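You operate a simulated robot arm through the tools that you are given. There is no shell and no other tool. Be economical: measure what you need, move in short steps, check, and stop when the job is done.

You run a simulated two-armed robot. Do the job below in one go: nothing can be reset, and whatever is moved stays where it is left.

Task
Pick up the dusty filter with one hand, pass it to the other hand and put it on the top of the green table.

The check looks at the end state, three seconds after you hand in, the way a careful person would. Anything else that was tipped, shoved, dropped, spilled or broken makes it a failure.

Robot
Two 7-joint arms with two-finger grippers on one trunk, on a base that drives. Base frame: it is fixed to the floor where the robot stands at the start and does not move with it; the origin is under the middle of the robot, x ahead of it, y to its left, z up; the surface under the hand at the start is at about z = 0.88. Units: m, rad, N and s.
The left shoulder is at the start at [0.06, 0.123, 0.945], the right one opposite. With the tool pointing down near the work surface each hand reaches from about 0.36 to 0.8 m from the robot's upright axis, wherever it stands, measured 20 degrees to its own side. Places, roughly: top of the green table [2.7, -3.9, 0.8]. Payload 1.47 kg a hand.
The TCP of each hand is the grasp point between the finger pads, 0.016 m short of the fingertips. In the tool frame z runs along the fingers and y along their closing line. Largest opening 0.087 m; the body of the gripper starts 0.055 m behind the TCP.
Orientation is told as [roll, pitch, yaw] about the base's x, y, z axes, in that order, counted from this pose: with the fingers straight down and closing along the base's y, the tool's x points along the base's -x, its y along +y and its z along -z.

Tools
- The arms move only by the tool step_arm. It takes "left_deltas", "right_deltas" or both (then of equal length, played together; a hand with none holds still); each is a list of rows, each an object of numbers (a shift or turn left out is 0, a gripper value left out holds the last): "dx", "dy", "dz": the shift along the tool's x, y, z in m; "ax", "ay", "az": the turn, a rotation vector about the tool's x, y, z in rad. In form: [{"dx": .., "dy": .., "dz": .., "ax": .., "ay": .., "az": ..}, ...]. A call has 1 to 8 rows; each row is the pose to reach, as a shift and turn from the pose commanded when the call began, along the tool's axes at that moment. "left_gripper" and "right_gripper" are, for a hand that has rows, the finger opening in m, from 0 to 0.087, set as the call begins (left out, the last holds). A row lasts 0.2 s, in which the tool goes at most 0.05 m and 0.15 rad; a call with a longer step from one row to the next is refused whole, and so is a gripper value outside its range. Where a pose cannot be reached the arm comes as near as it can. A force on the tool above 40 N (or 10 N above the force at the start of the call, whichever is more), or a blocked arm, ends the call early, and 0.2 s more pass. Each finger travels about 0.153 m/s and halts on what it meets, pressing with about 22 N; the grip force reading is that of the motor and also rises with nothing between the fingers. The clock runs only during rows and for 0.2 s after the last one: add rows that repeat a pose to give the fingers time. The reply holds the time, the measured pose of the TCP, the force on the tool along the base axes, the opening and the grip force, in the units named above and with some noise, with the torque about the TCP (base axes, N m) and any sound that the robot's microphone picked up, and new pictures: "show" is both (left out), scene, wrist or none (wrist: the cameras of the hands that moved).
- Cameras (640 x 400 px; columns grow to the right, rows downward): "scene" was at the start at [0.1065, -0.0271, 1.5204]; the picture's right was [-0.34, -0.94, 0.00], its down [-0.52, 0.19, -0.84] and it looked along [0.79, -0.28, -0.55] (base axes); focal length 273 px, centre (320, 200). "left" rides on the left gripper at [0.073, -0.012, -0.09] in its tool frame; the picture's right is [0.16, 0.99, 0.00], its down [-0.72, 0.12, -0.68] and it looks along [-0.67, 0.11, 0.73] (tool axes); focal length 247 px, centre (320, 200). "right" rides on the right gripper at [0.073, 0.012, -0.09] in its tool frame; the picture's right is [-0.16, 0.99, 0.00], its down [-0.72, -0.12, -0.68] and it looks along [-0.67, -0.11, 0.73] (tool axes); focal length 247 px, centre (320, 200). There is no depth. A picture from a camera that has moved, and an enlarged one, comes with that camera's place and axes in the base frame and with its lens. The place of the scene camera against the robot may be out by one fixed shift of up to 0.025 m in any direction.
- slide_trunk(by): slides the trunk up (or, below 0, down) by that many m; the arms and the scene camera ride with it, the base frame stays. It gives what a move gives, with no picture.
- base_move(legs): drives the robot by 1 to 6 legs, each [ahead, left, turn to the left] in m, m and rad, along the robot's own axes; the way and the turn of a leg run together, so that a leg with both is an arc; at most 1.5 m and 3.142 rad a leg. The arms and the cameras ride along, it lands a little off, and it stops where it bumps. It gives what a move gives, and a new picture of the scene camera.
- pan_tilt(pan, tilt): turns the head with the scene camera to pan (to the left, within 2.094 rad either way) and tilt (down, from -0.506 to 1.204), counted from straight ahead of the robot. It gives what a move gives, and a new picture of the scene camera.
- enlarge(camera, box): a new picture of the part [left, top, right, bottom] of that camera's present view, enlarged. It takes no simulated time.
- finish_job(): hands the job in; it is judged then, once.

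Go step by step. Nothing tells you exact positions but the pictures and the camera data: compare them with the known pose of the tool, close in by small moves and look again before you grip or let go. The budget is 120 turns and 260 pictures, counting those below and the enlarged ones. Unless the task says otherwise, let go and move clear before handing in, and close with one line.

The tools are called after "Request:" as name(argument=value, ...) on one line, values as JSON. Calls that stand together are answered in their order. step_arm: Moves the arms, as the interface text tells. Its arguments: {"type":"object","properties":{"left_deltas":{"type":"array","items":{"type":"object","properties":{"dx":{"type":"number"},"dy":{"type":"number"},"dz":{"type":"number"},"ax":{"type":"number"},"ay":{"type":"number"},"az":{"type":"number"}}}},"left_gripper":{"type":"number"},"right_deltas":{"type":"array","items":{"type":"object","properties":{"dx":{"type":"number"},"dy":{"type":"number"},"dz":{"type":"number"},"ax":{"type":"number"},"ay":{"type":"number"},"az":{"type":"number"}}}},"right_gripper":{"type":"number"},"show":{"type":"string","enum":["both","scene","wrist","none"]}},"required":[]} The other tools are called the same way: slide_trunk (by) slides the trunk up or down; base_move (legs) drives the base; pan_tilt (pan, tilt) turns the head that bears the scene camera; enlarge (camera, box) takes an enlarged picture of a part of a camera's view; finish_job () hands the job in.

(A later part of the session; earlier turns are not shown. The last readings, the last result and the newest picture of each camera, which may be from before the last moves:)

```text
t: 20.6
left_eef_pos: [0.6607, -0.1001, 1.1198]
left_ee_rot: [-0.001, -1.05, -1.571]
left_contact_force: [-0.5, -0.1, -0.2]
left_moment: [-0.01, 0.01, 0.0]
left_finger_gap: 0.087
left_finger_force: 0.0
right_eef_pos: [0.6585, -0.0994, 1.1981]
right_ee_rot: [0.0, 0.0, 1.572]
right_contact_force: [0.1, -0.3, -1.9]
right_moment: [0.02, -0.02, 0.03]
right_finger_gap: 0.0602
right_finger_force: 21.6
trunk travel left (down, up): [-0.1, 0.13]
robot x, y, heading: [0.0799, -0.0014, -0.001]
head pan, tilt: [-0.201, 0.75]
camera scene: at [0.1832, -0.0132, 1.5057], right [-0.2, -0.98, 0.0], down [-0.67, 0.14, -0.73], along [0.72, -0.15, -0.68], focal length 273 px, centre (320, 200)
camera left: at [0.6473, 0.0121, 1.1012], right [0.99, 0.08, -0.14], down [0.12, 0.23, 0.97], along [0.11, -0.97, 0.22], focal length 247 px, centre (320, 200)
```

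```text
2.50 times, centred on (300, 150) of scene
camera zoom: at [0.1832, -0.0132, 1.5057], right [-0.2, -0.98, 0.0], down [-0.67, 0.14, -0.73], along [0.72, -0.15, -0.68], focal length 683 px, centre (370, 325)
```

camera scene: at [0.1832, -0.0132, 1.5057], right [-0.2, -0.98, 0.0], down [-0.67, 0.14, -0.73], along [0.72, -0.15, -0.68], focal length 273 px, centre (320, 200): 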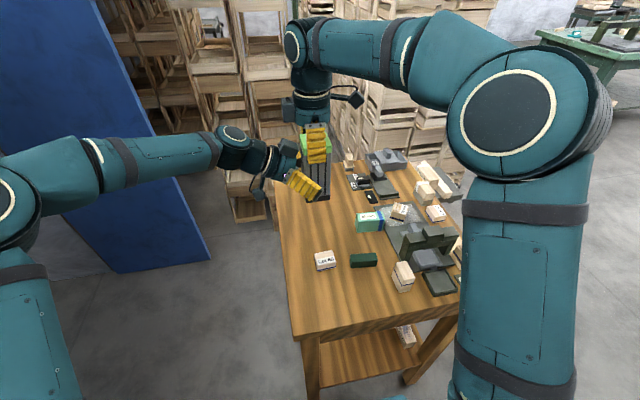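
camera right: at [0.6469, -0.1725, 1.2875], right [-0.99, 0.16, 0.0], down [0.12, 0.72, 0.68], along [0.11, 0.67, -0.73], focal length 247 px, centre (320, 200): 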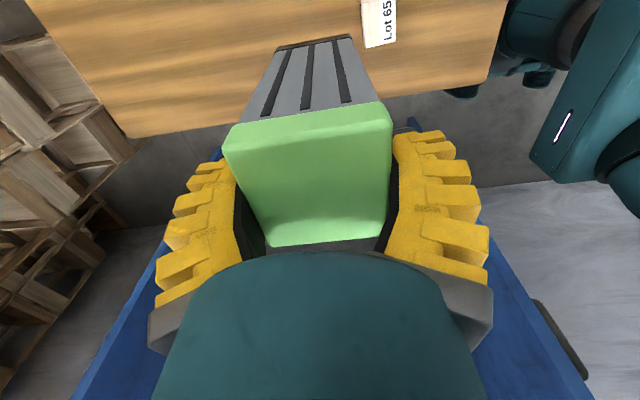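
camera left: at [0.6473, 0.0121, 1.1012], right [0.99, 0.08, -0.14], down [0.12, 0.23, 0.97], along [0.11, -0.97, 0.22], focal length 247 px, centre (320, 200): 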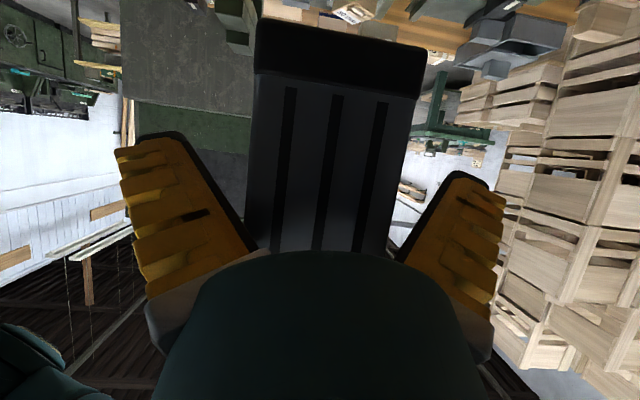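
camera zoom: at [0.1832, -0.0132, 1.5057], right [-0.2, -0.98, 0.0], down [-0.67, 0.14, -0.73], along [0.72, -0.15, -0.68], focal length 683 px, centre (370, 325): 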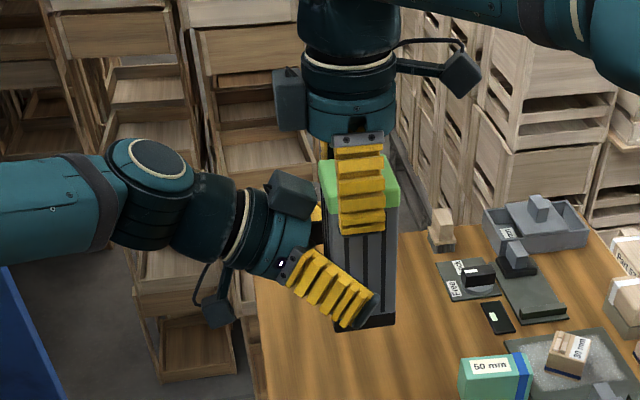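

The left fingers straddle the lower body well below the right fingers. I'll close the left gripper.

Request:
step_arm(left_deltas=[{"dz": 0}, {"dz": 0}, {"dz": 0}, {"dz": 0}], left_gripper=0.0)

Request:
enlarge(camera="scene", box=[220, 70, 380, 230])

```text
t: 21.6
left_eef_pos: [0.6597, -0.1, 1.1195]
left_ee_rot: [-0.002, -1.05, -1.569]
left_contact_force: [-1.4, 2.4, -6.2]
left_moment: [-0.23, -0.07, 0.06]
left_finger_gap: 0.0645
left_finger_force: 21.8
right_eef_pos: [0.6606, -0.1002, 1.1994]
right_ee_rot: [-0.002, -0.002, 1.57]
right_contact_force: [1.0, -1.8, 6.6]
right_moment: [0.11, -0.02, -0.1]
right_finger_gap: 0.0601
right_finger_force: 22.3
trunk travel left (down, up): [-0.1, 0.13]
robot x, y, heading: [0.0795, -0.0015, -0.004]
head pan, tilt: [-0.201, 0.75]
camera scene: at [0.1835, -0.0136, 1.5057], right [-0.2, -0.98, 0.0], down [-0.67, 0.14, -0.73], along [0.72, -0.15, -0.68], focal length 273 px, centre (320, 200)
camera left: at [0.6474, 0.0123, 1.1005], right [0.99, 0.08, -0.14], down [0.12, 0.23, 0.97], along [0.11, -0.97, 0.22], focal length 247 px, centre (320, 200)
```

scene: 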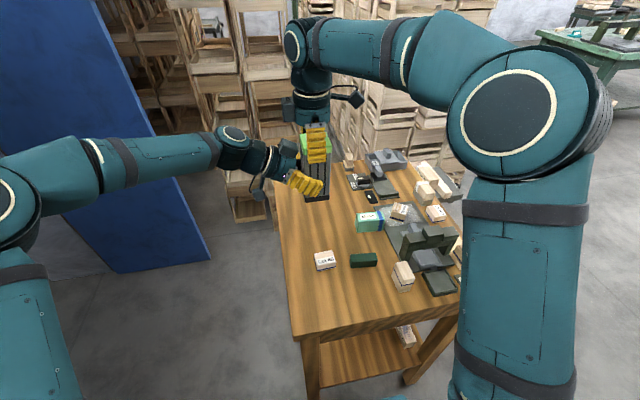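
left: 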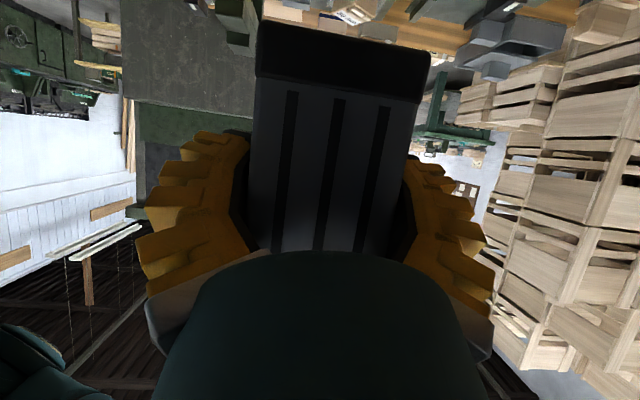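

```text
2.50 times, centred on (300, 150) of scene
camera zoom: at [0.1835, -0.0136, 1.5057], right [-0.2, -0.98, 0.0], down [-0.67, 0.14, -0.73], along [0.72, -0.15, -0.68], focal length 683 px, centre (370, 325)
```

zoom: 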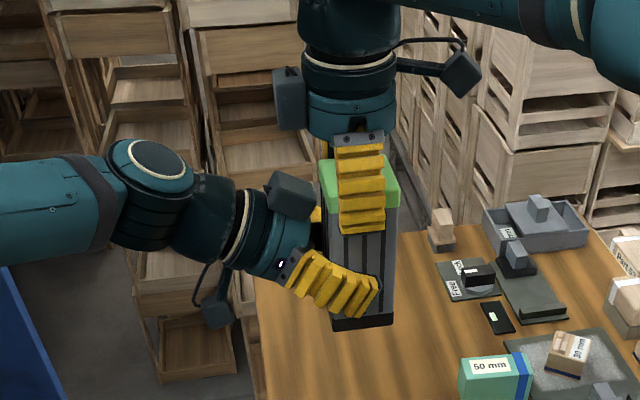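

Both hands hold it. I'll open the right hand and check that the left holds.

Request:
step_arm(right_deltas=[{"dz": 0}, {"dz": 0}, {"dz": 0}], right_gripper=0.087, show="scene")

Request:
enlarge(camera="scene", box=[220, 70, 380, 230])

```text
t: 22.4
left_eef_pos: [0.6593, -0.0994, 1.1202]
left_ee_rot: [0.001, -1.05, -1.57]
left_contact_force: [0.7, -0.7, -0.8]
left_moment: [0.01, -0.01, -0.03]
left_finger_gap: 0.0644
left_finger_force: 21.5
right_eef_pos: [0.6598, -0.1006, 1.199]
right_ee_rot: [0.0, -0.003, 1.571]
right_contact_force: [0.6, 0.7, -1.2]
right_moment: [-0.01, -0.01, -0.01]
right_finger_gap: 0.0871
right_finger_force: 0.0
trunk travel left (down, up): [-0.1, 0.13]
robot x, y, heading: [0.0809, -0.004, 0.002]
head pan, tilt: [-0.201, 0.75]
camera scene: at [0.1835, -0.0135, 1.5057], right [-0.2, -0.98, 0.0], down [-0.67, 0.14, -0.73], along [0.72, -0.15, -0.68], focal length 273 px, centre (320, 200)
```

scene: 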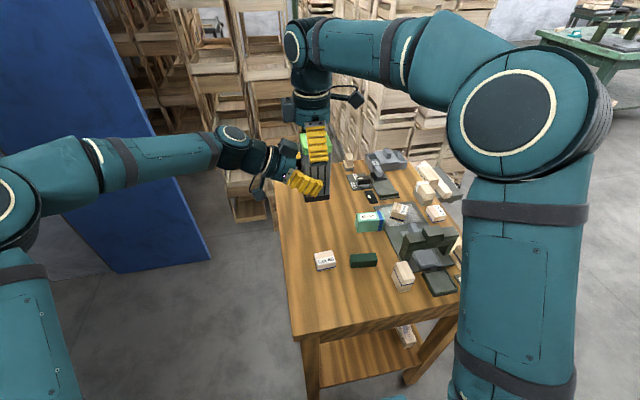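

```text
2.50 times, centred on (300, 150) of scene
camera zoom: at [0.1835, -0.0135, 1.5057], right [-0.2, -0.98, 0.0], down [-0.67, 0.14, -0.73], along [0.72, -0.15, -0.68], focal length 683 px, centre (370, 325)
```

zoom: 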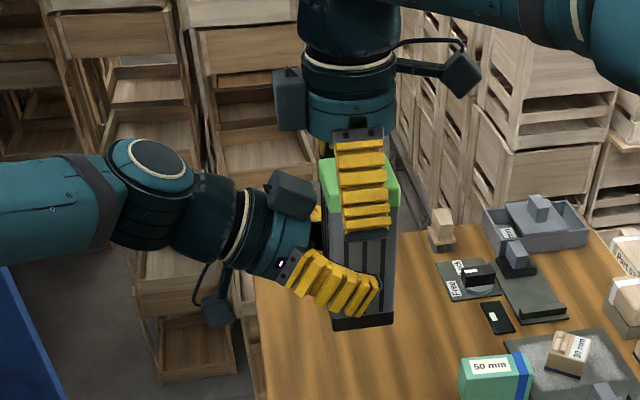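

The left hand holds the filter. I'll raise the right hand clear and move it aside.

Request:
step_arm(right_deltas=[{"dz": -0.03}, {"dz": -0.06}, {"dz": -0.09}, {"dz": -0.11}, {"dx": 0.04, "dz": -0.11}, {"dx": 0.08, "dz": -0.11}, {"dx": 0.12, "dz": -0.11}, {"dx": 0.15, "dz": -0.11}])

Request:
enlarge(camera="scene", box=[220, 70, 380, 230])

```text
t: 24.2
left_eef_pos: [0.6605, -0.1002, 1.1202]
left_ee_rot: [0.001, -1.051, -1.571]
left_contact_force: [0.5, -0.5, 0.9]
left_moment: [0.01, -0.01, 0.0]
left_finger_gap: 0.0643
left_finger_force: 22.1
right_eef_pos: [0.6598, -0.2499, 1.311]
right_ee_rot: [0.0, -0.003, 1.572]
right_contact_force: [-0.5, 0.4, -0.3]
right_moment: [-0.03, 0.02, 0.02]
right_finger_gap: 0.0872
right_finger_force: 0.2
trunk travel left (down, up): [-0.1, 0.13]
robot x, y, heading: [0.0795, -0.0042, -0.002]
head pan, tilt: [-0.201, 0.75]
camera scene: at [0.1836, -0.0138, 1.5057], right [-0.2, -0.98, 0.0], down [-0.67, 0.14, -0.73], along [0.72, -0.15, -0.68], focal length 273 px, centre (320, 200)
camera right: at [0.6473, -0.3215, 1.4007], right [-0.99, 0.16, 0.0], down [0.12, 0.72, 0.68], along [0.11, 0.67, -0.73], focal length 247 px, centre (320, 200)
```

scene: 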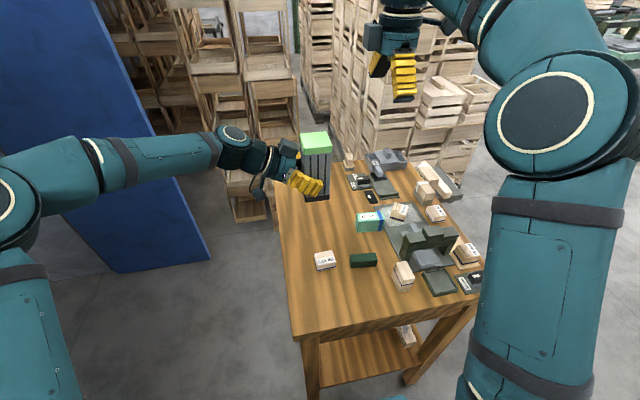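
right: 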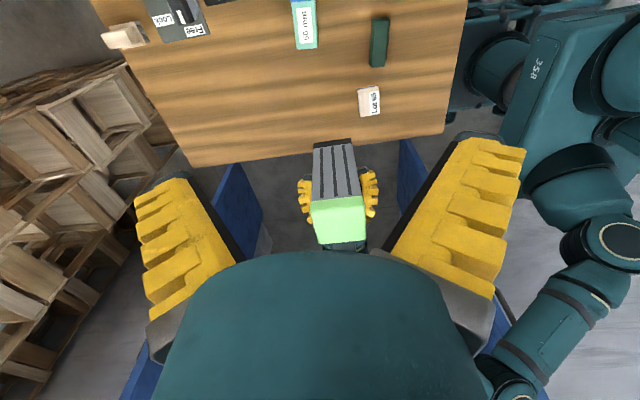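

```text
2.50 times, centred on (300, 150) of scene
camera zoom: at [0.1836, -0.0138, 1.5057], right [-0.2, -0.98, 0.0], down [-0.67, 0.14, -0.73], along [0.72, -0.15, -0.68], focal length 683 px, centre (370, 325)
```

zoom: 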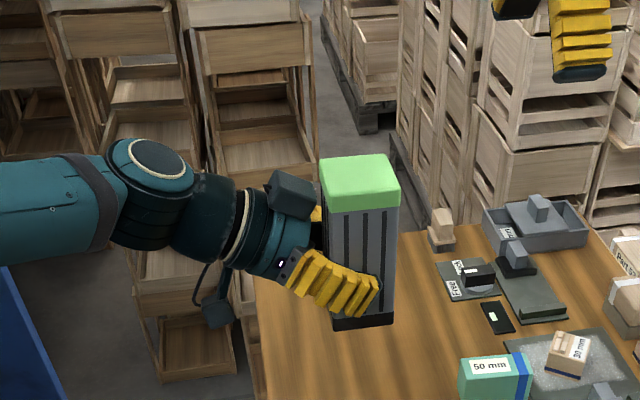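

The handover worked. Now I'll look around for a route to the green table, to the right and right-back.

Request:
pan_tilt(pan=-1.9, tilt=0.5)

Request:
pan_tilt(pan=-0.95, tilt=0.35)

```text
t: 26.0
left_eef_pos: [0.6591, -0.1008, 1.1204]
left_ee_rot: [0.0, -1.051, -1.572]
left_contact_force: [-0.8, 0.0, 0.5]
left_moment: [0.04, 0.01, 0.0]
left_finger_gap: 0.0638
left_finger_force: 22.6
right_eef_pos: [0.6609, -0.2474, 1.311]
right_ee_rot: [-0.001, -0.001, 1.572]
right_contact_force: [0.6, -0.5, 0.4]
right_moment: [0.0, 0.02, 0.01]
right_finger_gap: 0.087
right_finger_force: 0.1
trunk travel left (down, up): [-0.1, 0.13]
robot x, y, heading: [0.0792, 0.0023, 0.001]
head pan, tilt: [-1.901, 0.499]
camera scene: at [0.0728, -0.0831, 1.5277], right [-0.95, 0.32, 0.0], down [0.15, 0.45, -0.88], along [-0.28, -0.83, -0.48], focal length 273 px, centre (320, 200)
```

scene: 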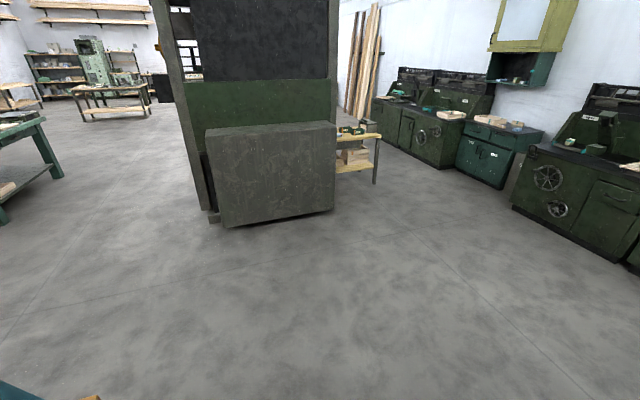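

```text
t: 27.2
left_eef_pos: [0.6597, -0.0997, 1.1199]
left_ee_rot: [-0.001, -1.051, -1.571]
left_contact_force: [0.9, 0.5, 1.1]
left_moment: [0.03, -0.02, 0.01]
left_finger_gap: 0.0641
left_finger_force: 21.7
right_eef_pos: [0.6608, -0.2498, 1.3102]
right_ee_rot: [0.0, -0.002, 1.571]
right_contact_force: [-0.5, -0.5, -0.2]
right_moment: [0.0, 0.01, 0.02]
right_finger_gap: 0.0868
right_finger_force: 0.0
trunk travel left (down, up): [-0.1, 0.13]
robot x, y, heading: [0.0808, 0.001, -0.0]
head pan, tilt: [-0.949, 0.351]
camera scene: at [0.1564, -0.0728, 1.5414], right [-0.81, -0.58, 0.0], down [-0.2, 0.28, -0.94], along [0.55, -0.76, -0.34], focal length 273 px, centre (320, 200)
```

scene: 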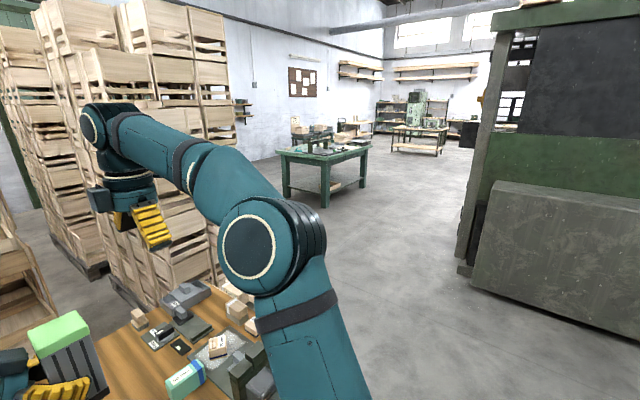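

The floor to the right is open. I'll enlarge the green table to find free space and an approach side.

Request:
enlarge(camera="scene", box=[260, 100, 400, 220])

```text
3.33 times, centred on (330, 160) of scene
camera zoom: at [0.1564, -0.0728, 1.5414], right [-0.81, -0.58, 0.0], down [-0.2, 0.28, -0.94], along [0.55, -0.76, -0.34], focal length 911 px, centre (287, 333)
```

zoom: 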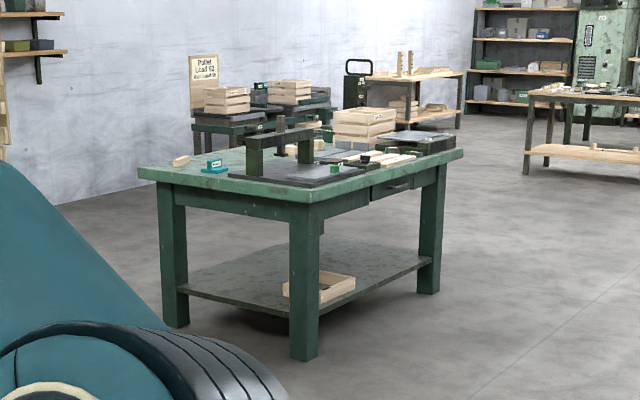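

The table's top spans x≈2.27–3.2, y≈-4.6 to -3.08, and its near end (y≈-3.1) has free space at x≈2.7–3.1. First I'll back away from the bench and strafe right.

Request:
base_move(legs=[[-0.4, 0, 0]])

```text
t: 29.7
left_eef_pos: [0.2633, -0.097, 1.1207]
left_ee_rot: [0.002, -1.05, -1.562]
left_contact_force: [0.2, 0.0, -0.1]
left_moment: [0.0, 0.01, -0.02]
left_finger_gap: 0.0637
left_finger_force: 22.2
right_eef_pos: [0.2646, -0.246, 1.3122]
right_ee_rot: [-0.001, -0.002, 1.578]
right_contact_force: [0.4, -0.4, -0.9]
right_moment: [-0.01, 0.0, -0.01]
right_finger_gap: 0.087
right_finger_force: 0.1
trunk travel left (down, up): [-0.1, 0.13]
robot x, y, heading: [-0.3187, -0.0009, 0.007]
head pan, tilt: [-0.949, 0.351]
camera scene: at [-0.2402, -0.0739, 1.5414], right [-0.81, -0.59, 0.0], down [-0.2, 0.28, -0.94], along [0.55, -0.76, -0.34], focal length 273 px, centre (320, 200)
```

scene: 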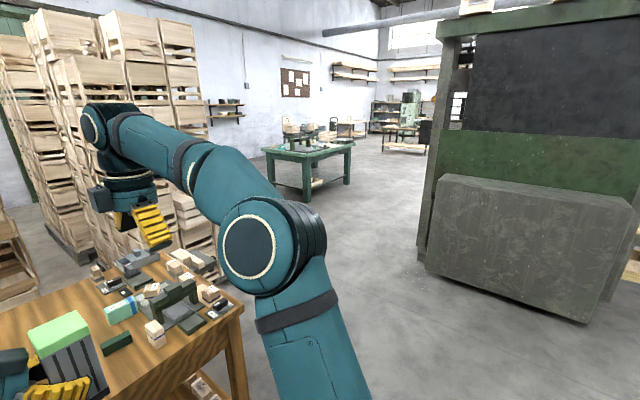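

Now I'll swing the left hand so that its fingers point ahead, bring it in front, and fold the right hand back.

Request:
step_arm(left_deltas=[{"dx": 0.0124, "dz": -0.0217, "ax": -0.1257, "az": -0.0722}, {"dx": 0.0249, "dz": -0.0434, "ax": -0.2514, "az": -0.1444}, {"dx": 0.0373, "dz": -0.065, "ax": -0.3771, "az": -0.2166}, {"dx": 0.0498, "dz": -0.0867, "ax": -0.5028, "az": -0.2888}, {"dx": 0.0622, "dz": -0.1084, "ax": -0.6285, "az": -0.361}, {"dx": 0.0746, "dz": -0.13, "ax": -0.7542, "az": -0.4332}, {"dx": 0.0871, "dz": -0.1517, "ax": -0.88, "az": -0.5054}, {"dx": 0.0995, "dz": -0.1734, "ax": -1.0057, "az": -0.5776}], right_deltas=[{"dy": 0.02}, {"dy": 0.04}, {"dy": 0.06}, {"dy": 0.08, "dz": 0.02}, {"dy": 0.1, "dz": 0.04}, {"dy": 0.12, "dz": 0.06}, {"dy": 0.14, "dz": 0.08}, {"dy": 0.15, "dz": 0.1}])

```text
t: 31.5
left_eef_pos: [0.2624, 0.1006, 1.12]
left_ee_rot: [0.001, -1.052, -0.399]
left_contact_force: [-0.3, -0.2, -0.5]
left_moment: [0.0, 0.01, 0.0]
left_finger_gap: 0.0636
left_finger_force: 22.0
right_eef_pos: [0.1129, -0.2493, 1.2108]
right_ee_rot: [0.0, -0.003, 1.579]
right_contact_force: [-0.3, -0.3, 0.0]
right_moment: [-0.02, -0.03, -0.03]
right_finger_gap: 0.0869
right_finger_force: 0.0
trunk travel left (down, up): [-0.1, 0.13]
robot x, y, heading: [-0.3146, -0.0018, 0.009]
head pan, tilt: [-0.949, 0.351]
camera scene: at [-0.2398, -0.0743, 1.5414], right [-0.81, -0.59, 0.0], down [-0.2, 0.28, -0.94], along [0.55, -0.76, -0.34], focal length 273 px, centre (320, 200)
camera right: at [0.1016, -0.3206, 1.2992], right [-0.99, 0.15, 0.0], down [0.11, 0.72, 0.68], along [0.1, 0.67, -0.73], focal length 247 px, centre (320, 200)
camera left: at [0.1517, 0.1333, 1.1013], right [0.31, 0.94, -0.14], down [-0.17, 0.2, 0.97], along [0.94, -0.28, 0.22], focal length 247 px, centre (320, 200)
```

scene: 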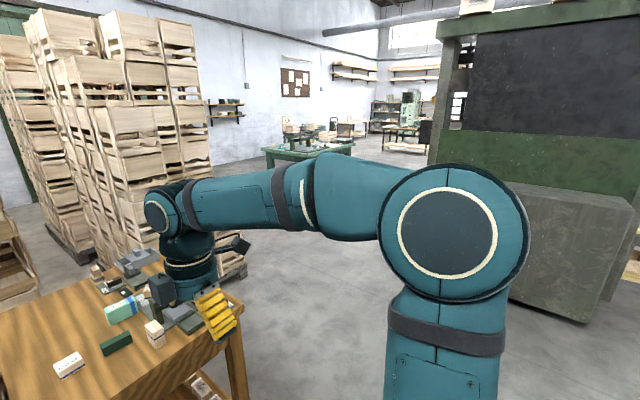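
right: 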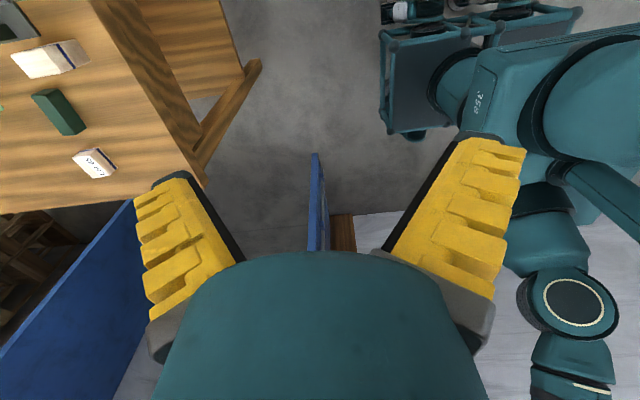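
left: 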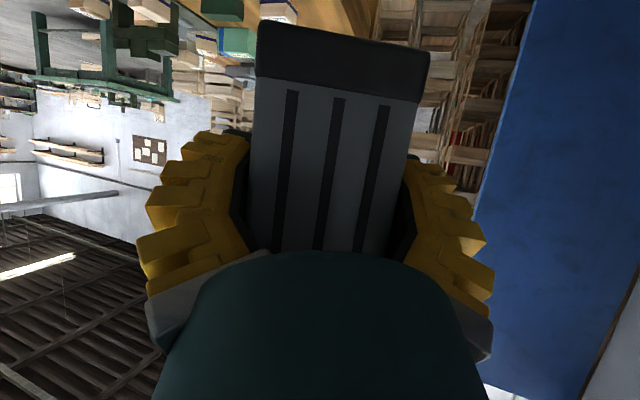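

I'll finish the left hand's turn, then strafe right.

Request:
step_arm(left_deltas=[{"ax": -0.1127, "az": -0.0647}, {"ax": -0.2254, "az": -0.1295}, {"ax": -0.345, "az": -0.198}, {"ax": -0.345, "az": -0.198}], show="none")

Request:
base_move(legs=[[0, -0.9, 0]])

Request:
pan_tilt(pan=-0.3, tilt=0.4)

```text
t: 32.5
left_eef_pos: [0.2619, 0.1022, 1.1195]
left_ee_rot: [0.0, -1.05, -0.002]
left_contact_force: [-0.3, 0.1, 0.4]
left_moment: [0.01, -0.03, -0.04]
left_finger_gap: 0.0634
left_finger_force: 21.7
right_eef_pos: [0.1132, -0.2478, 1.211]
right_ee_rot: [0.001, 0.0, 1.577]
right_contact_force: [0.3, 0.0, 0.1]
right_moment: [-0.02, 0.01, 0.0]
right_finger_gap: 0.0869
right_finger_force: 0.1
trunk travel left (down, up): [-0.1, 0.13]
robot x, y, heading: [-0.319, -0.0015, 0.009]
head pan, tilt: [-0.949, 0.351]
```

```text
t: 40.7
left_eef_pos: [0.2637, -0.8065, 1.1192]
left_ee_rot: [-0.001, -1.049, -0.018]
left_contact_force: [-0.1, -0.6, -0.5]
left_moment: [-0.02, 0.06, 0.05]
left_finger_gap: 0.0635
left_finger_force: 21.8
right_eef_pos: [0.1104, -1.1546, 1.2103]
right_ee_rot: [-0.001, -0.001, 1.563]
right_contact_force: [0.0, -0.5, 0.1]
right_moment: [0.01, 0.01, -0.03]
right_finger_gap: 0.0869
right_finger_force: 0.1
trunk travel left (down, up): [-0.1, 0.13]
robot x, y, heading: [-0.3183, -0.9038, -0.008]
head pan, tilt: [-0.949, 0.351]
camera scene: at [-0.2405, -0.9741, 1.5414], right [-0.82, -0.58, 0.0], down [-0.2, 0.28, -0.94], along [0.54, -0.77, -0.34], focal length 273 px, centre (320, 200)
```

scene: 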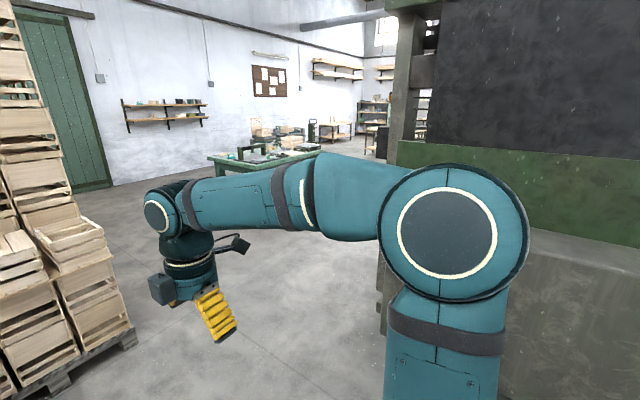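

```text
t: 41.8
left_eef_pos: [0.265, -0.8074, 1.1194]
left_ee_rot: [-0.001, -1.05, -0.019]
left_contact_force: [-0.3, -0.8, -0.2]
left_moment: [-0.01, 0.04, -0.01]
left_finger_gap: 0.0635
left_finger_force: 22.0
right_eef_pos: [0.1106, -1.1544, 1.21]
right_ee_rot: [0.0, -0.002, 1.563]
right_contact_force: [0.1, -0.6, -0.5]
right_moment: [-0.01, 0.01, 0.01]
right_finger_gap: 0.0869
right_finger_force: 0.1
trunk travel left (down, up): [-0.1, 0.13]
robot x, y, heading: [-0.3165, -0.9052, -0.01]
head pan, tilt: [-0.3, 0.4]
camera scene: at [-0.2059, -0.926, 1.5368], right [-0.3, -0.95, 0.0], down [-0.37, 0.12, -0.92], along [0.88, -0.28, -0.39], focal length 273 px, centre (320, 200)
```

scene: 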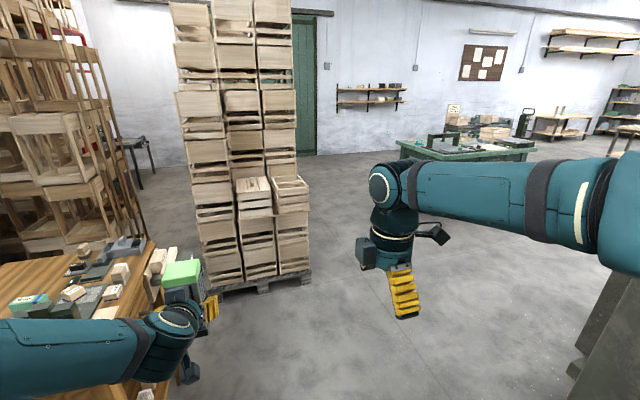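

Clear floor lies between the crates and the dark machine. I'll turn right and drive diagonally, then check.

Request:
base_move(legs=[[0, 0, -0.706], [1.5, 0, 0], [0.24, 0, 0], [0, 0, 0.58]])

```text
t: 54.0
left_eef_pos: [1.6101, -1.9683, 1.1194]
left_ee_rot: [-0.002, -1.049, -0.115]
left_contact_force: [0.2, -0.1, -2.4]
left_moment: [0.0, 0.0, 0.01]
left_finger_gap: 0.0636
left_finger_force: 22.0
right_eef_pos: [1.423, -2.2994, 1.2106]
right_ee_rot: [0.002, 0.0, 1.466]
right_contact_force: [-0.3, 0.7, 0.2]
right_moment: [0.02, 0.02, 0.01]
right_finger_gap: 0.0867
right_finger_force: 0.1
trunk travel left (down, up): [-0.1, 0.13]
robot x, y, heading: [1.023, -2.0074, -0.101]
head pan, tilt: [-0.3, 0.4]
camera scene: at [1.1308, -2.0418, 1.5368], right [-0.39, -0.92, 0.0], down [-0.36, 0.15, -0.92], along [0.85, -0.36, -0.39], focal length 273 px, centre (320, 200)
```

scene: 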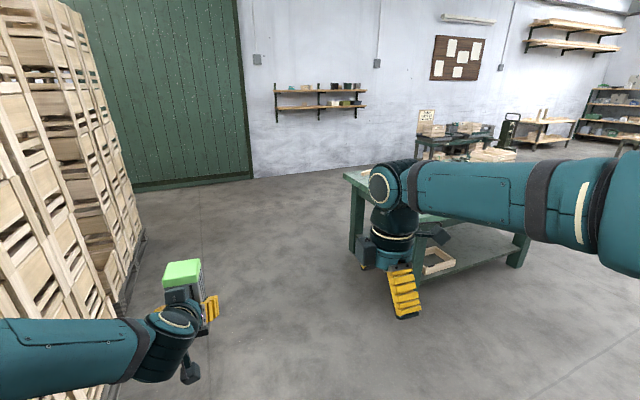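

The crate face is at y≈-1.4, so there's a wide corridor. I'll drive to about (2.8, -2.25) and turn to face the end of the table.

Request:
base_move(legs=[[0, 0, -0.035], [1.5, 0, 0], [0.29, 0, 0], [0, 0, -1.435]])

Request:
pan_tilt(pan=0.0, tilt=0.65)

```text
t: 66.7
left_eef_pos: [2.9181, -2.8119, 1.119]
left_ee_rot: [-0.001, -1.05, -1.504]
left_contact_force: [-0.4, 0.2, -2.8]
left_moment: [0.05, -0.04, 0.0]
left_finger_gap: 0.0636
left_finger_force: 22.0
right_eef_pos: [2.5593, -2.6875, 1.2099]
right_ee_rot: [0.0, -0.002, 0.079]
right_contact_force: [0.4, -0.5, -1.0]
right_moment: [0.01, 0.03, -0.02]
right_finger_gap: 0.0872
right_finger_force: 0.0
trunk travel left (down, up): [-0.1, 0.13]
robot x, y, heading: [2.7745, -2.2403, -1.491]
head pan, tilt: [-0.3, 0.4]
camera scene: at [2.7675, -2.3382, 1.5368], right [-0.98, 0.22, 0.0], down [0.09, 0.38, -0.92], along [-0.2, -0.9, -0.39], focal length 273 px, centre (320, 200)
```

scene: 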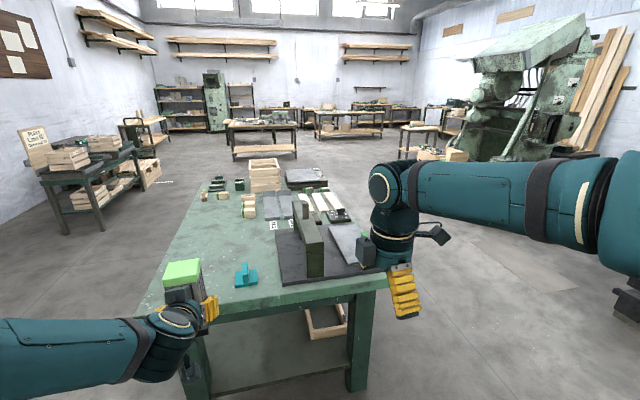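

```text
t: 67.5
left_eef_pos: [2.9196, -2.8117, 1.1192]
left_ee_rot: [-0.002, -1.048, -1.502]
left_contact_force: [0.2, 0.3, -1.8]
left_moment: [0.01, 0.04, -0.01]
left_finger_gap: 0.0632
left_finger_force: 21.2
right_eef_pos: [2.5593, -2.6891, 1.2103]
right_ee_rot: [-0.001, -0.003, 0.08]
right_contact_force: [-0.7, 0.9, 1.0]
right_moment: [0.02, 0.02, 0.02]
right_finger_gap: 0.087
right_finger_force: 0.1
trunk travel left (down, up): [-0.1, 0.13]
robot x, y, heading: [2.7742, -2.2415, -1.495]
head pan, tilt: [0.0, 0.649]
camera scene: at [2.7947, -2.3343, 1.5144], right [-1.0, -0.08, 0.0], down [-0.05, 0.6, -0.8], along [0.06, -0.79, -0.6], focal length 273 px, centre (320, 200)
```

scene: 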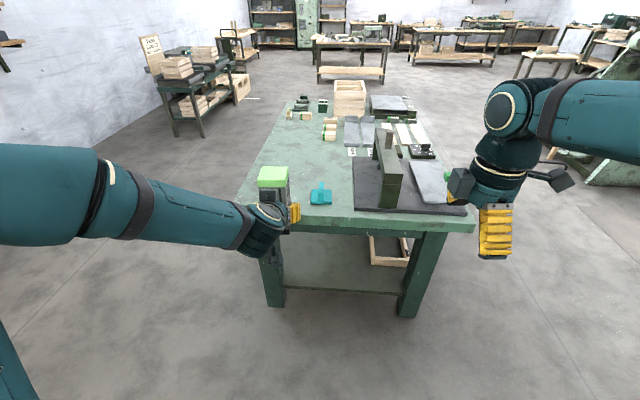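

The table end is in view: the cup is at about (2.87, -3.3) and there's free area left of it, around x≈3.06, y≈-3.25. I'll align and drive up close with the filter held high.

Request:
base_move(legs=[[0, 0, -0.076], [0, 0.13, 0], [0.36, 0, 0]])

Request:
pan_tilt(pan=0.25, tilt=0.85)

```text
t: 71.7
left_eef_pos: [3.0086, -3.181, 1.1184]
left_ee_rot: [0.0, -1.049, -1.577]
left_contact_force: [-1.2, -0.6, -2.2]
left_moment: [-0.01, 0.04, 0.01]
left_finger_gap: 0.0633
left_finger_force: 22.4
right_eef_pos: [2.6603, -3.0304, 1.2098]
right_ee_rot: [0.0, -0.002, 0.004]
right_contact_force: [0.6, -0.4, -0.7]
right_moment: [0.04, -0.01, -0.01]
right_finger_gap: 0.0869
right_finger_force: 0.2
trunk travel left (down, up): [-0.1, 0.13]
robot x, y, heading: [2.9094, -2.6022, -1.568]
head pan, tilt: [0.0, 0.649]
camera scene: at [2.9208, -2.6946, 1.5142], right [-1.0, -0.01, 0.0], down [0.0, 0.61, -0.8], along [0.0, -0.8, -0.61], focal length 273 px, centre (320, 200)
```

scene: 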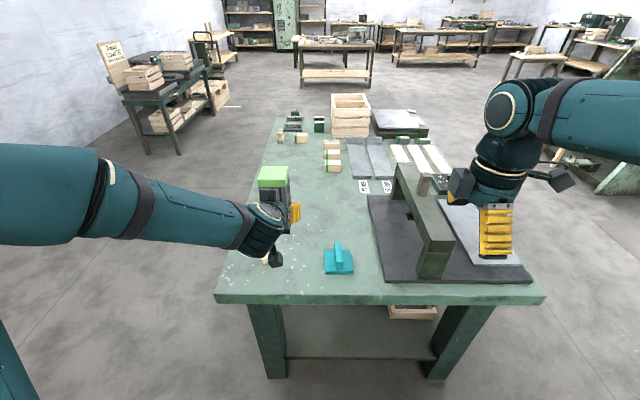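

```text
t: 72.5
left_eef_pos: [3.0094, -3.1788, 1.118]
left_ee_rot: [0.0, -1.05, -1.577]
left_contact_force: [0.5, -0.3, -2.8]
left_moment: [0.03, 0.02, 0.01]
left_finger_gap: 0.0631
left_finger_force: 21.5
right_eef_pos: [2.6598, -3.03, 1.2102]
right_ee_rot: [0.0, -0.002, 0.004]
right_contact_force: [-0.2, -0.3, 0.3]
right_moment: [0.01, -0.02, 0.03]
right_finger_gap: 0.0867
right_finger_force: 0.0
trunk travel left (down, up): [-0.1, 0.13]
robot x, y, heading: [2.9084, -2.5989, -1.564]
head pan, tilt: [0.25, 0.85]
camera scene: at [2.94, -2.6825, 1.4978], right [-0.97, -0.25, 0.0], down [-0.19, 0.73, -0.66], along [0.17, -0.64, -0.75], focal length 273 px, centre (320, 200)
```

scene: 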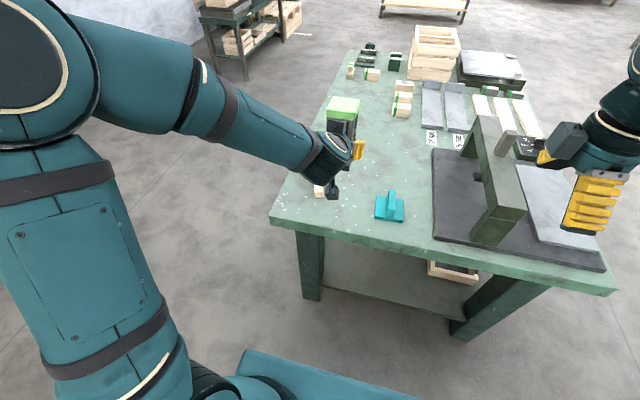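

There's a small wood block near the left corner too. I'll enlarge to measure the gap between it and the cup.

Request:
enlarge(camera="scene", box=[260, 80, 460, 260])

Request:
enlarge(camera="left", box=[0, 0, 640, 400])

Request:
enlarge(camera="right", box=[0, 0, 640, 400])

```text
2.22 times, centred on (360, 170) of scene
camera zoom: at [2.94, -2.6825, 1.4978], right [-0.97, -0.25, 0.0], down [-0.19, 0.73, -0.66], along [0.17, -0.64, -0.75], focal length 608 px, centre (231, 267)
```

zoom: 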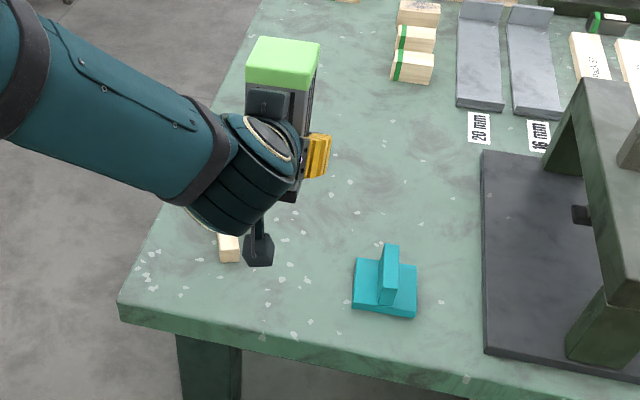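

```text
1.00 times, centred on (320, 200) of left (not enlarged: the box is as wide or as high as the picture)
camera zoom: at [2.9979, -3.067, 1.1003], right [0.99, 0.07, -0.14], down [0.12, 0.23, 0.97], along [0.1, -0.97, 0.22], focal length 247 px, centre (320, 200)
```

zoom: 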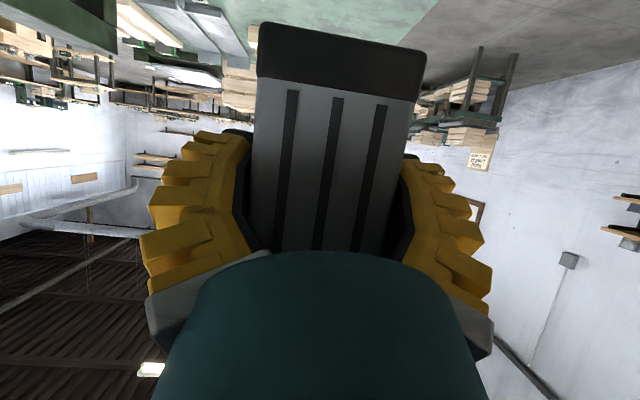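

```text
1.00 times, centred on (320, 200) of right (not enlarged: the box is as wide or as high as the picture)
camera zoom: at [2.5859, -3.0178, 1.2995], right [0.15, 0.99, 0.0], down [0.72, -0.11, 0.68], along [0.67, -0.1, -0.73], focal length 247 px, centre (320, 200)
```

zoom: 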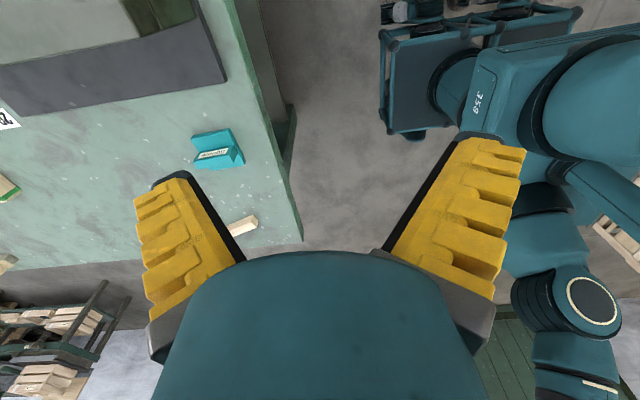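

The cup ends at x≈2.90 and the block starts at x≈3.06, y≤-3.28. The near edge is at y≈-3.17. I'll set the filter at about (2.98, -3.24), moving above it first and then down partway.

Request:
step_arm(left_deltas=[{"dx": -0.0152, "dy": -0.0145, "dz": 0.0265}, {"dx": -0.0304, "dy": -0.029, "dz": 0.0529}, {"dx": -0.0044, "dy": -0.029, "dz": 0.0678}, {"dx": 0.0216, "dy": -0.029, "dz": 0.0827}, {"dx": 0.0476, "dy": -0.029, "dz": 0.0977}, {"dx": 0.0736, "dy": -0.029, "dz": 0.1126}, {"dx": 0.0996, "dy": -0.029, "dz": 0.1275}, {"dx": 0.0996, "dy": -0.029, "dz": 0.1275}])

Request:
enlarge(camera="scene", box=[260, 80, 460, 260])

Request:
enlarge(camera="right", box=[0, 0, 640, 400])

```text
t: 74.3
left_eef_pos: [2.9792, -3.2384, 0.9698]
left_ee_rot: [-0.002, -1.048, -1.575]
left_contact_force: [1.0, 0.0, -1.5]
left_moment: [0.0, 0.01, -0.01]
left_finger_gap: 0.0635
left_finger_force: 21.8
right_eef_pos: [2.6602, -3.0308, 1.2094]
right_ee_rot: [0.0, -0.002, 0.005]
right_contact_force: [-0.9, -0.4, 0.0]
right_moment: [0.0, 0.02, -0.02]
right_finger_gap: 0.0872
right_finger_force: 0.1
trunk travel left (down, up): [-0.1, 0.13]
robot x, y, heading: [2.9094, -2.5991, -1.563]
head pan, tilt: [0.25, 0.85]
camera scene: at [2.9401, -2.6822, 1.4978], right [-0.97, -0.25, 0.0], down [-0.19, 0.73, -0.66], along [0.17, -0.64, -0.75], focal length 273 px, centre (320, 200)
camera left: at [2.9679, -3.1253, 0.9505], right [0.99, 0.07, -0.14], down [0.12, 0.23, 0.97], along [0.1, -0.97, 0.22], focal length 247 px, centre (320, 200)
```

scene: 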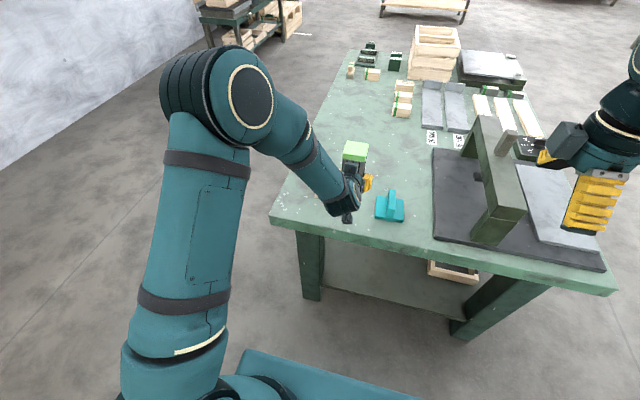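
left: 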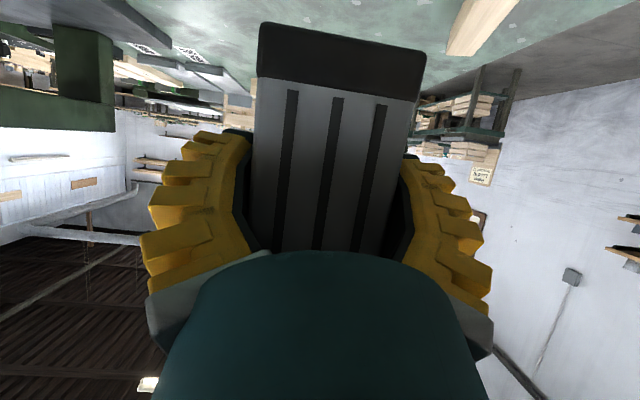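

```text
2.22 times, centred on (360, 170) of scene
camera zoom: at [2.9401, -2.6822, 1.4978], right [-0.97, -0.25, 0.0], down [-0.19, 0.73, -0.66], along [0.17, -0.64, -0.75], focal length 608 px, centre (231, 267)
```

zoom: 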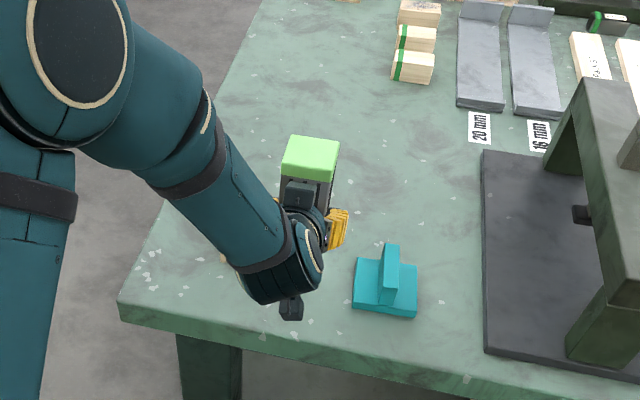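

```text
1.00 times, centred on (320, 200) of right (not enlarged: the box is as wide or as high as the picture)
camera zoom: at [2.5859, -3.0176, 1.2996], right [0.15, 0.99, 0.0], down [0.72, -0.11, 0.68], along [0.67, -0.1, -0.73], focal length 247 px, centre (320, 200)
```

zoom: 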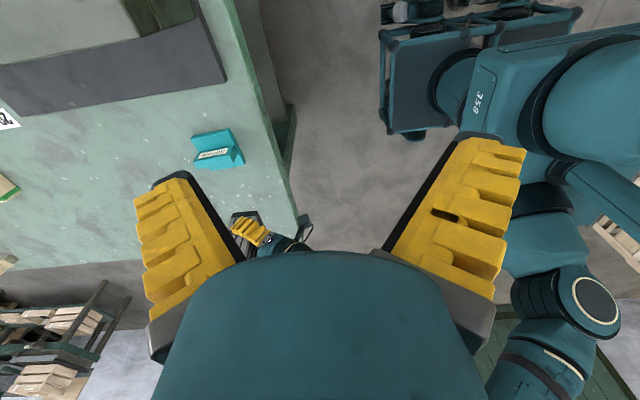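

Alignment is good. I'll descend another 0.10 m, leaving about 2 cm to the tabletop.

Request:
step_arm(left_deltas=[{"dx": 0.0289, "dz": 0.0166}, {"dx": 0.0578, "dz": 0.0332}, {"dx": 0.0867, "dz": 0.0498}, {"dx": 0.0867, "dz": 0.0498}])

Request:
enlarge(camera="scene", box=[290, 120, 430, 260])

```text
t: 75.3
left_eef_pos: [2.9794, -3.2391, 0.8686]
left_ee_rot: [-0.003, -1.049, -1.578]
left_contact_force: [0.4, 0.3, -2.4]
left_moment: [0.01, -0.01, 0.0]
left_finger_gap: 0.0635
left_finger_force: 22.2
right_eef_pos: [2.6589, -3.0307, 1.2104]
right_ee_rot: [0.0, -0.002, 0.003]
right_contact_force: [0.2, -0.2, 0.0]
right_moment: [-0.05, -0.02, -0.02]
right_finger_gap: 0.087
right_finger_force: 0.2
trunk travel left (down, up): [-0.1, 0.13]
robot x, y, heading: [2.9057, -2.5979, -1.561]
head pan, tilt: [0.25, 0.85]
camera scene: at [2.9402, -2.6821, 1.4978], right [-0.97, -0.25, 0.0], down [-0.19, 0.73, -0.66], along [0.17, -0.64, -0.75], focal length 273 px, centre (320, 200)
camera left: at [2.9679, -3.1273, 0.8496], right [0.99, 0.07, -0.14], down [0.12, 0.23, 0.97], along [0.1, -0.97, 0.22], focal length 247 px, centre (320, 200)
```

scene: 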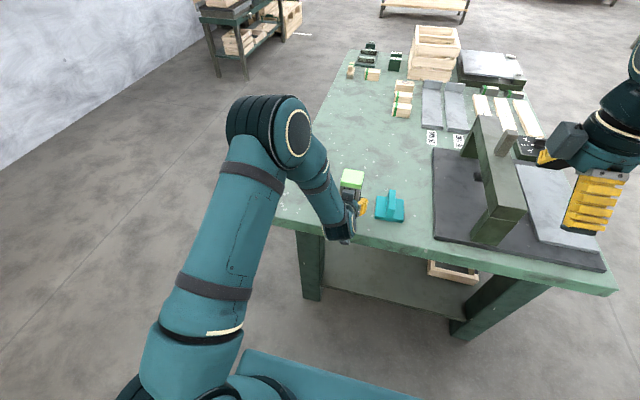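
left: 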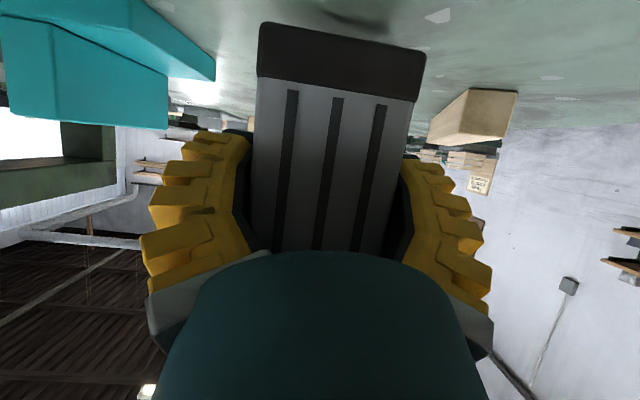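

```text
2.86 times, centred on (360, 190) of scene
camera zoom: at [2.9402, -2.6821, 1.4978], right [-0.97, -0.25, 0.0], down [-0.19, 0.73, -0.66], along [0.17, -0.64, -0.75], focal length 781 px, centre (206, 229)
```

zoom: 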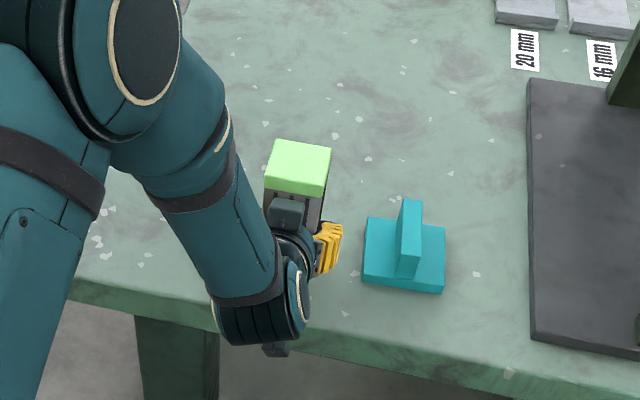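

Clearances hold. I'll lower in small steps, watching the force.

Request:
step_arm(left_deltas=[{"dx": 0.0052, "dz": 0.003}, {"dx": 0.0104, "dz": 0.006}, {"dx": 0.0104, "dz": 0.006}], show="wrist")

```text
t: 76.1
left_eef_pos: [2.9795, -3.2416, 0.8574]
left_ee_rot: [-0.002, -1.052, -1.578]
left_contact_force: [-0.6, -0.5, 0.3]
left_moment: [-0.06, 0.09, -0.01]
left_finger_gap: 0.0634
left_finger_force: 22.3
right_eef_pos: [2.6592, -3.0309, 1.21]
right_ee_rot: [0.0, -0.003, 0.002]
right_contact_force: [1.0, 0.2, 0.1]
right_moment: [0.01, 0.01, -0.03]
right_finger_gap: 0.087
right_finger_force: 0.0
trunk travel left (down, up): [-0.1, 0.13]
robot x, y, heading: [2.9104, -2.6022, -1.569]
head pan, tilt: [0.25, 0.85]
camera left: at [2.9679, -3.1296, 0.8383], right [0.99, 0.07, -0.14], down [0.12, 0.23, 0.97], along [0.1, -0.97, 0.22], focal length 247 px, centre (320, 200)
```

left: 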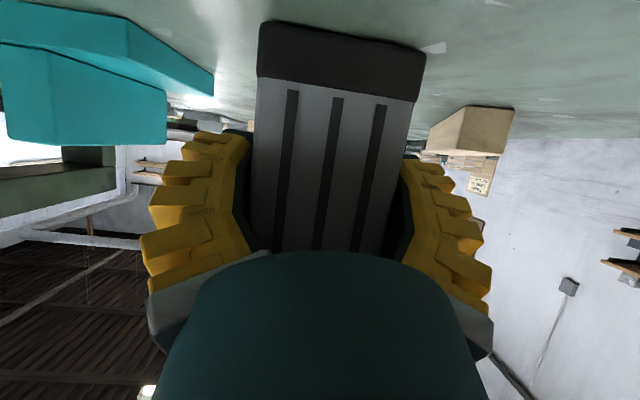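

The vertical force went from -2.4 to +0.3, so contact may be starting. I'll lower 4 mm more and check.

Request:
step_arm(left_deltas=[{"dx": 0.0017, "dz": 0.001}, {"dx": 0.0035, "dz": 0.002}, {"dx": 0.0035, "dz": 0.002}], show="none")

```text
t: 76.9
left_eef_pos: [2.9792, -3.2403, 0.855]
left_ee_rot: [0.0, -1.054, -1.577]
left_contact_force: [-0.7, 5.7, 15.8]
left_moment: [-0.39, 0.05, 0.01]
left_finger_gap: 0.0634
left_finger_force: 21.5
right_eef_pos: [2.6589, -3.0286, 1.2106]
right_ee_rot: [-0.003, 0.0, 0.005]
right_contact_force: [0.0, 0.6, 0.0]
right_moment: [0.0, -0.03, -0.01]
right_finger_gap: 0.0868
right_finger_force: 0.0
trunk travel left (down, up): [-0.1, 0.13]
robot x, y, heading: [2.9064, -2.6013, -1.569]
head pan, tilt: [0.25, 0.85]
```

Contact is at 16 N, and the moment says the far bottom edge touches first. I'll level it slightly and ease off.

Request:
step_arm(left_deltas=[{"dx": -0.0009, "dz": -0.0005, "ay": -0.01}, {"dx": -0.0009, "dz": -0.0005, "ay": -0.02}, {"dx": -0.0009, "dz": -0.0005, "ay": -0.02}], show="scene")

Request:
enlarge(camera="left", box=[220, 0, 460, 150])

```text
t: 77.7
left_eef_pos: [2.9793, -3.2389, 0.8556]
left_ee_rot: [-0.001, -1.072, -1.577]
left_contact_force: [-4.6, 4.4, 12.6]
left_moment: [0.56, 0.12, 0.13]
left_finger_gap: 0.0631
left_finger_force: 22.1
right_eef_pos: [2.6591, -3.029, 1.2104]
right_ee_rot: [-0.004, -0.002, 0.003]
right_contact_force: [0.5, 0.3, -0.4]
right_moment: [-0.02, 0.01, 0.01]
right_finger_gap: 0.0872
right_finger_force: 0.0
trunk travel left (down, up): [-0.1, 0.13]
robot x, y, heading: [2.9032, -2.5999, -1.564]
head pan, tilt: [0.25, 0.85]
camera scene: at [2.9394, -2.6808, 1.4978], right [-0.97, -0.25, 0.0], down [-0.19, 0.73, -0.66], along [0.17, -0.64, -0.75], focal length 273 px, centre (320, 200)
```

scene: 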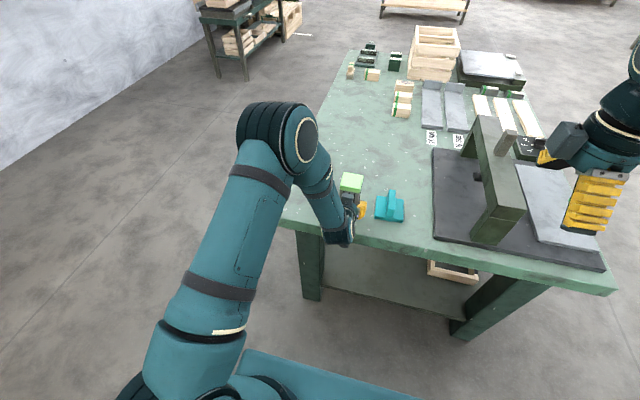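

```text
2.67 times, centred on (340, 75) of left
camera zoom: at [2.9682, -3.1269, 0.8338], right [0.99, 0.07, -0.14], down [0.12, 0.25, 0.96], along [0.1, -0.97, 0.24], focal length 659 px, centre (267, 533)
```

zoom: 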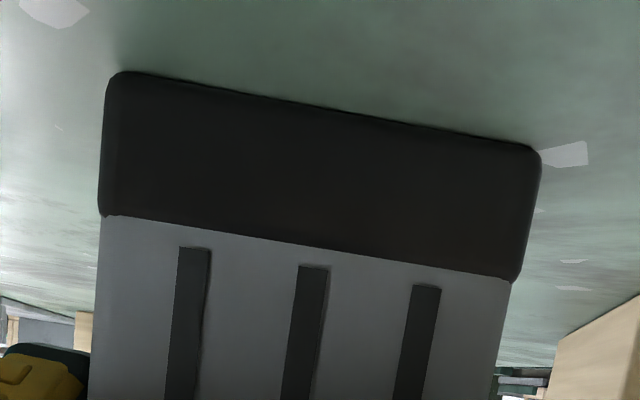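

It's on the tabletop but slightly overcorrected. I'll go half back, then open the fingers a little.

Request:
step_arm(left_deltas=[{"dx": -0.0005, "dz": -0.0003, "ay": 0.011}, {"dx": -0.0005, "dz": -0.0003, "ay": 0.011}], show="none")

```text
t: 78.3
left_eef_pos: [2.9792, -3.2402, 0.8547]
left_ee_rot: [-0.002, -1.057, -1.577]
left_contact_force: [-2.4, 1.0, 4.6]
left_moment: [-0.12, 0.02, -0.05]
left_finger_gap: 0.0628
left_finger_force: 21.6
right_eef_pos: [2.6597, -3.03, 1.2119]
right_ee_rot: [0.0, -0.002, 0.003]
right_contact_force: [0.2, 0.2, -0.1]
right_moment: [0.03, 0.0, -0.04]
right_finger_gap: 0.087
right_finger_force: 0.1
trunk travel left (down, up): [-0.1, 0.13]
robot x, y, heading: [2.9065, -2.6005, -1.564]
head pan, tilt: [0.25, 0.85]
```

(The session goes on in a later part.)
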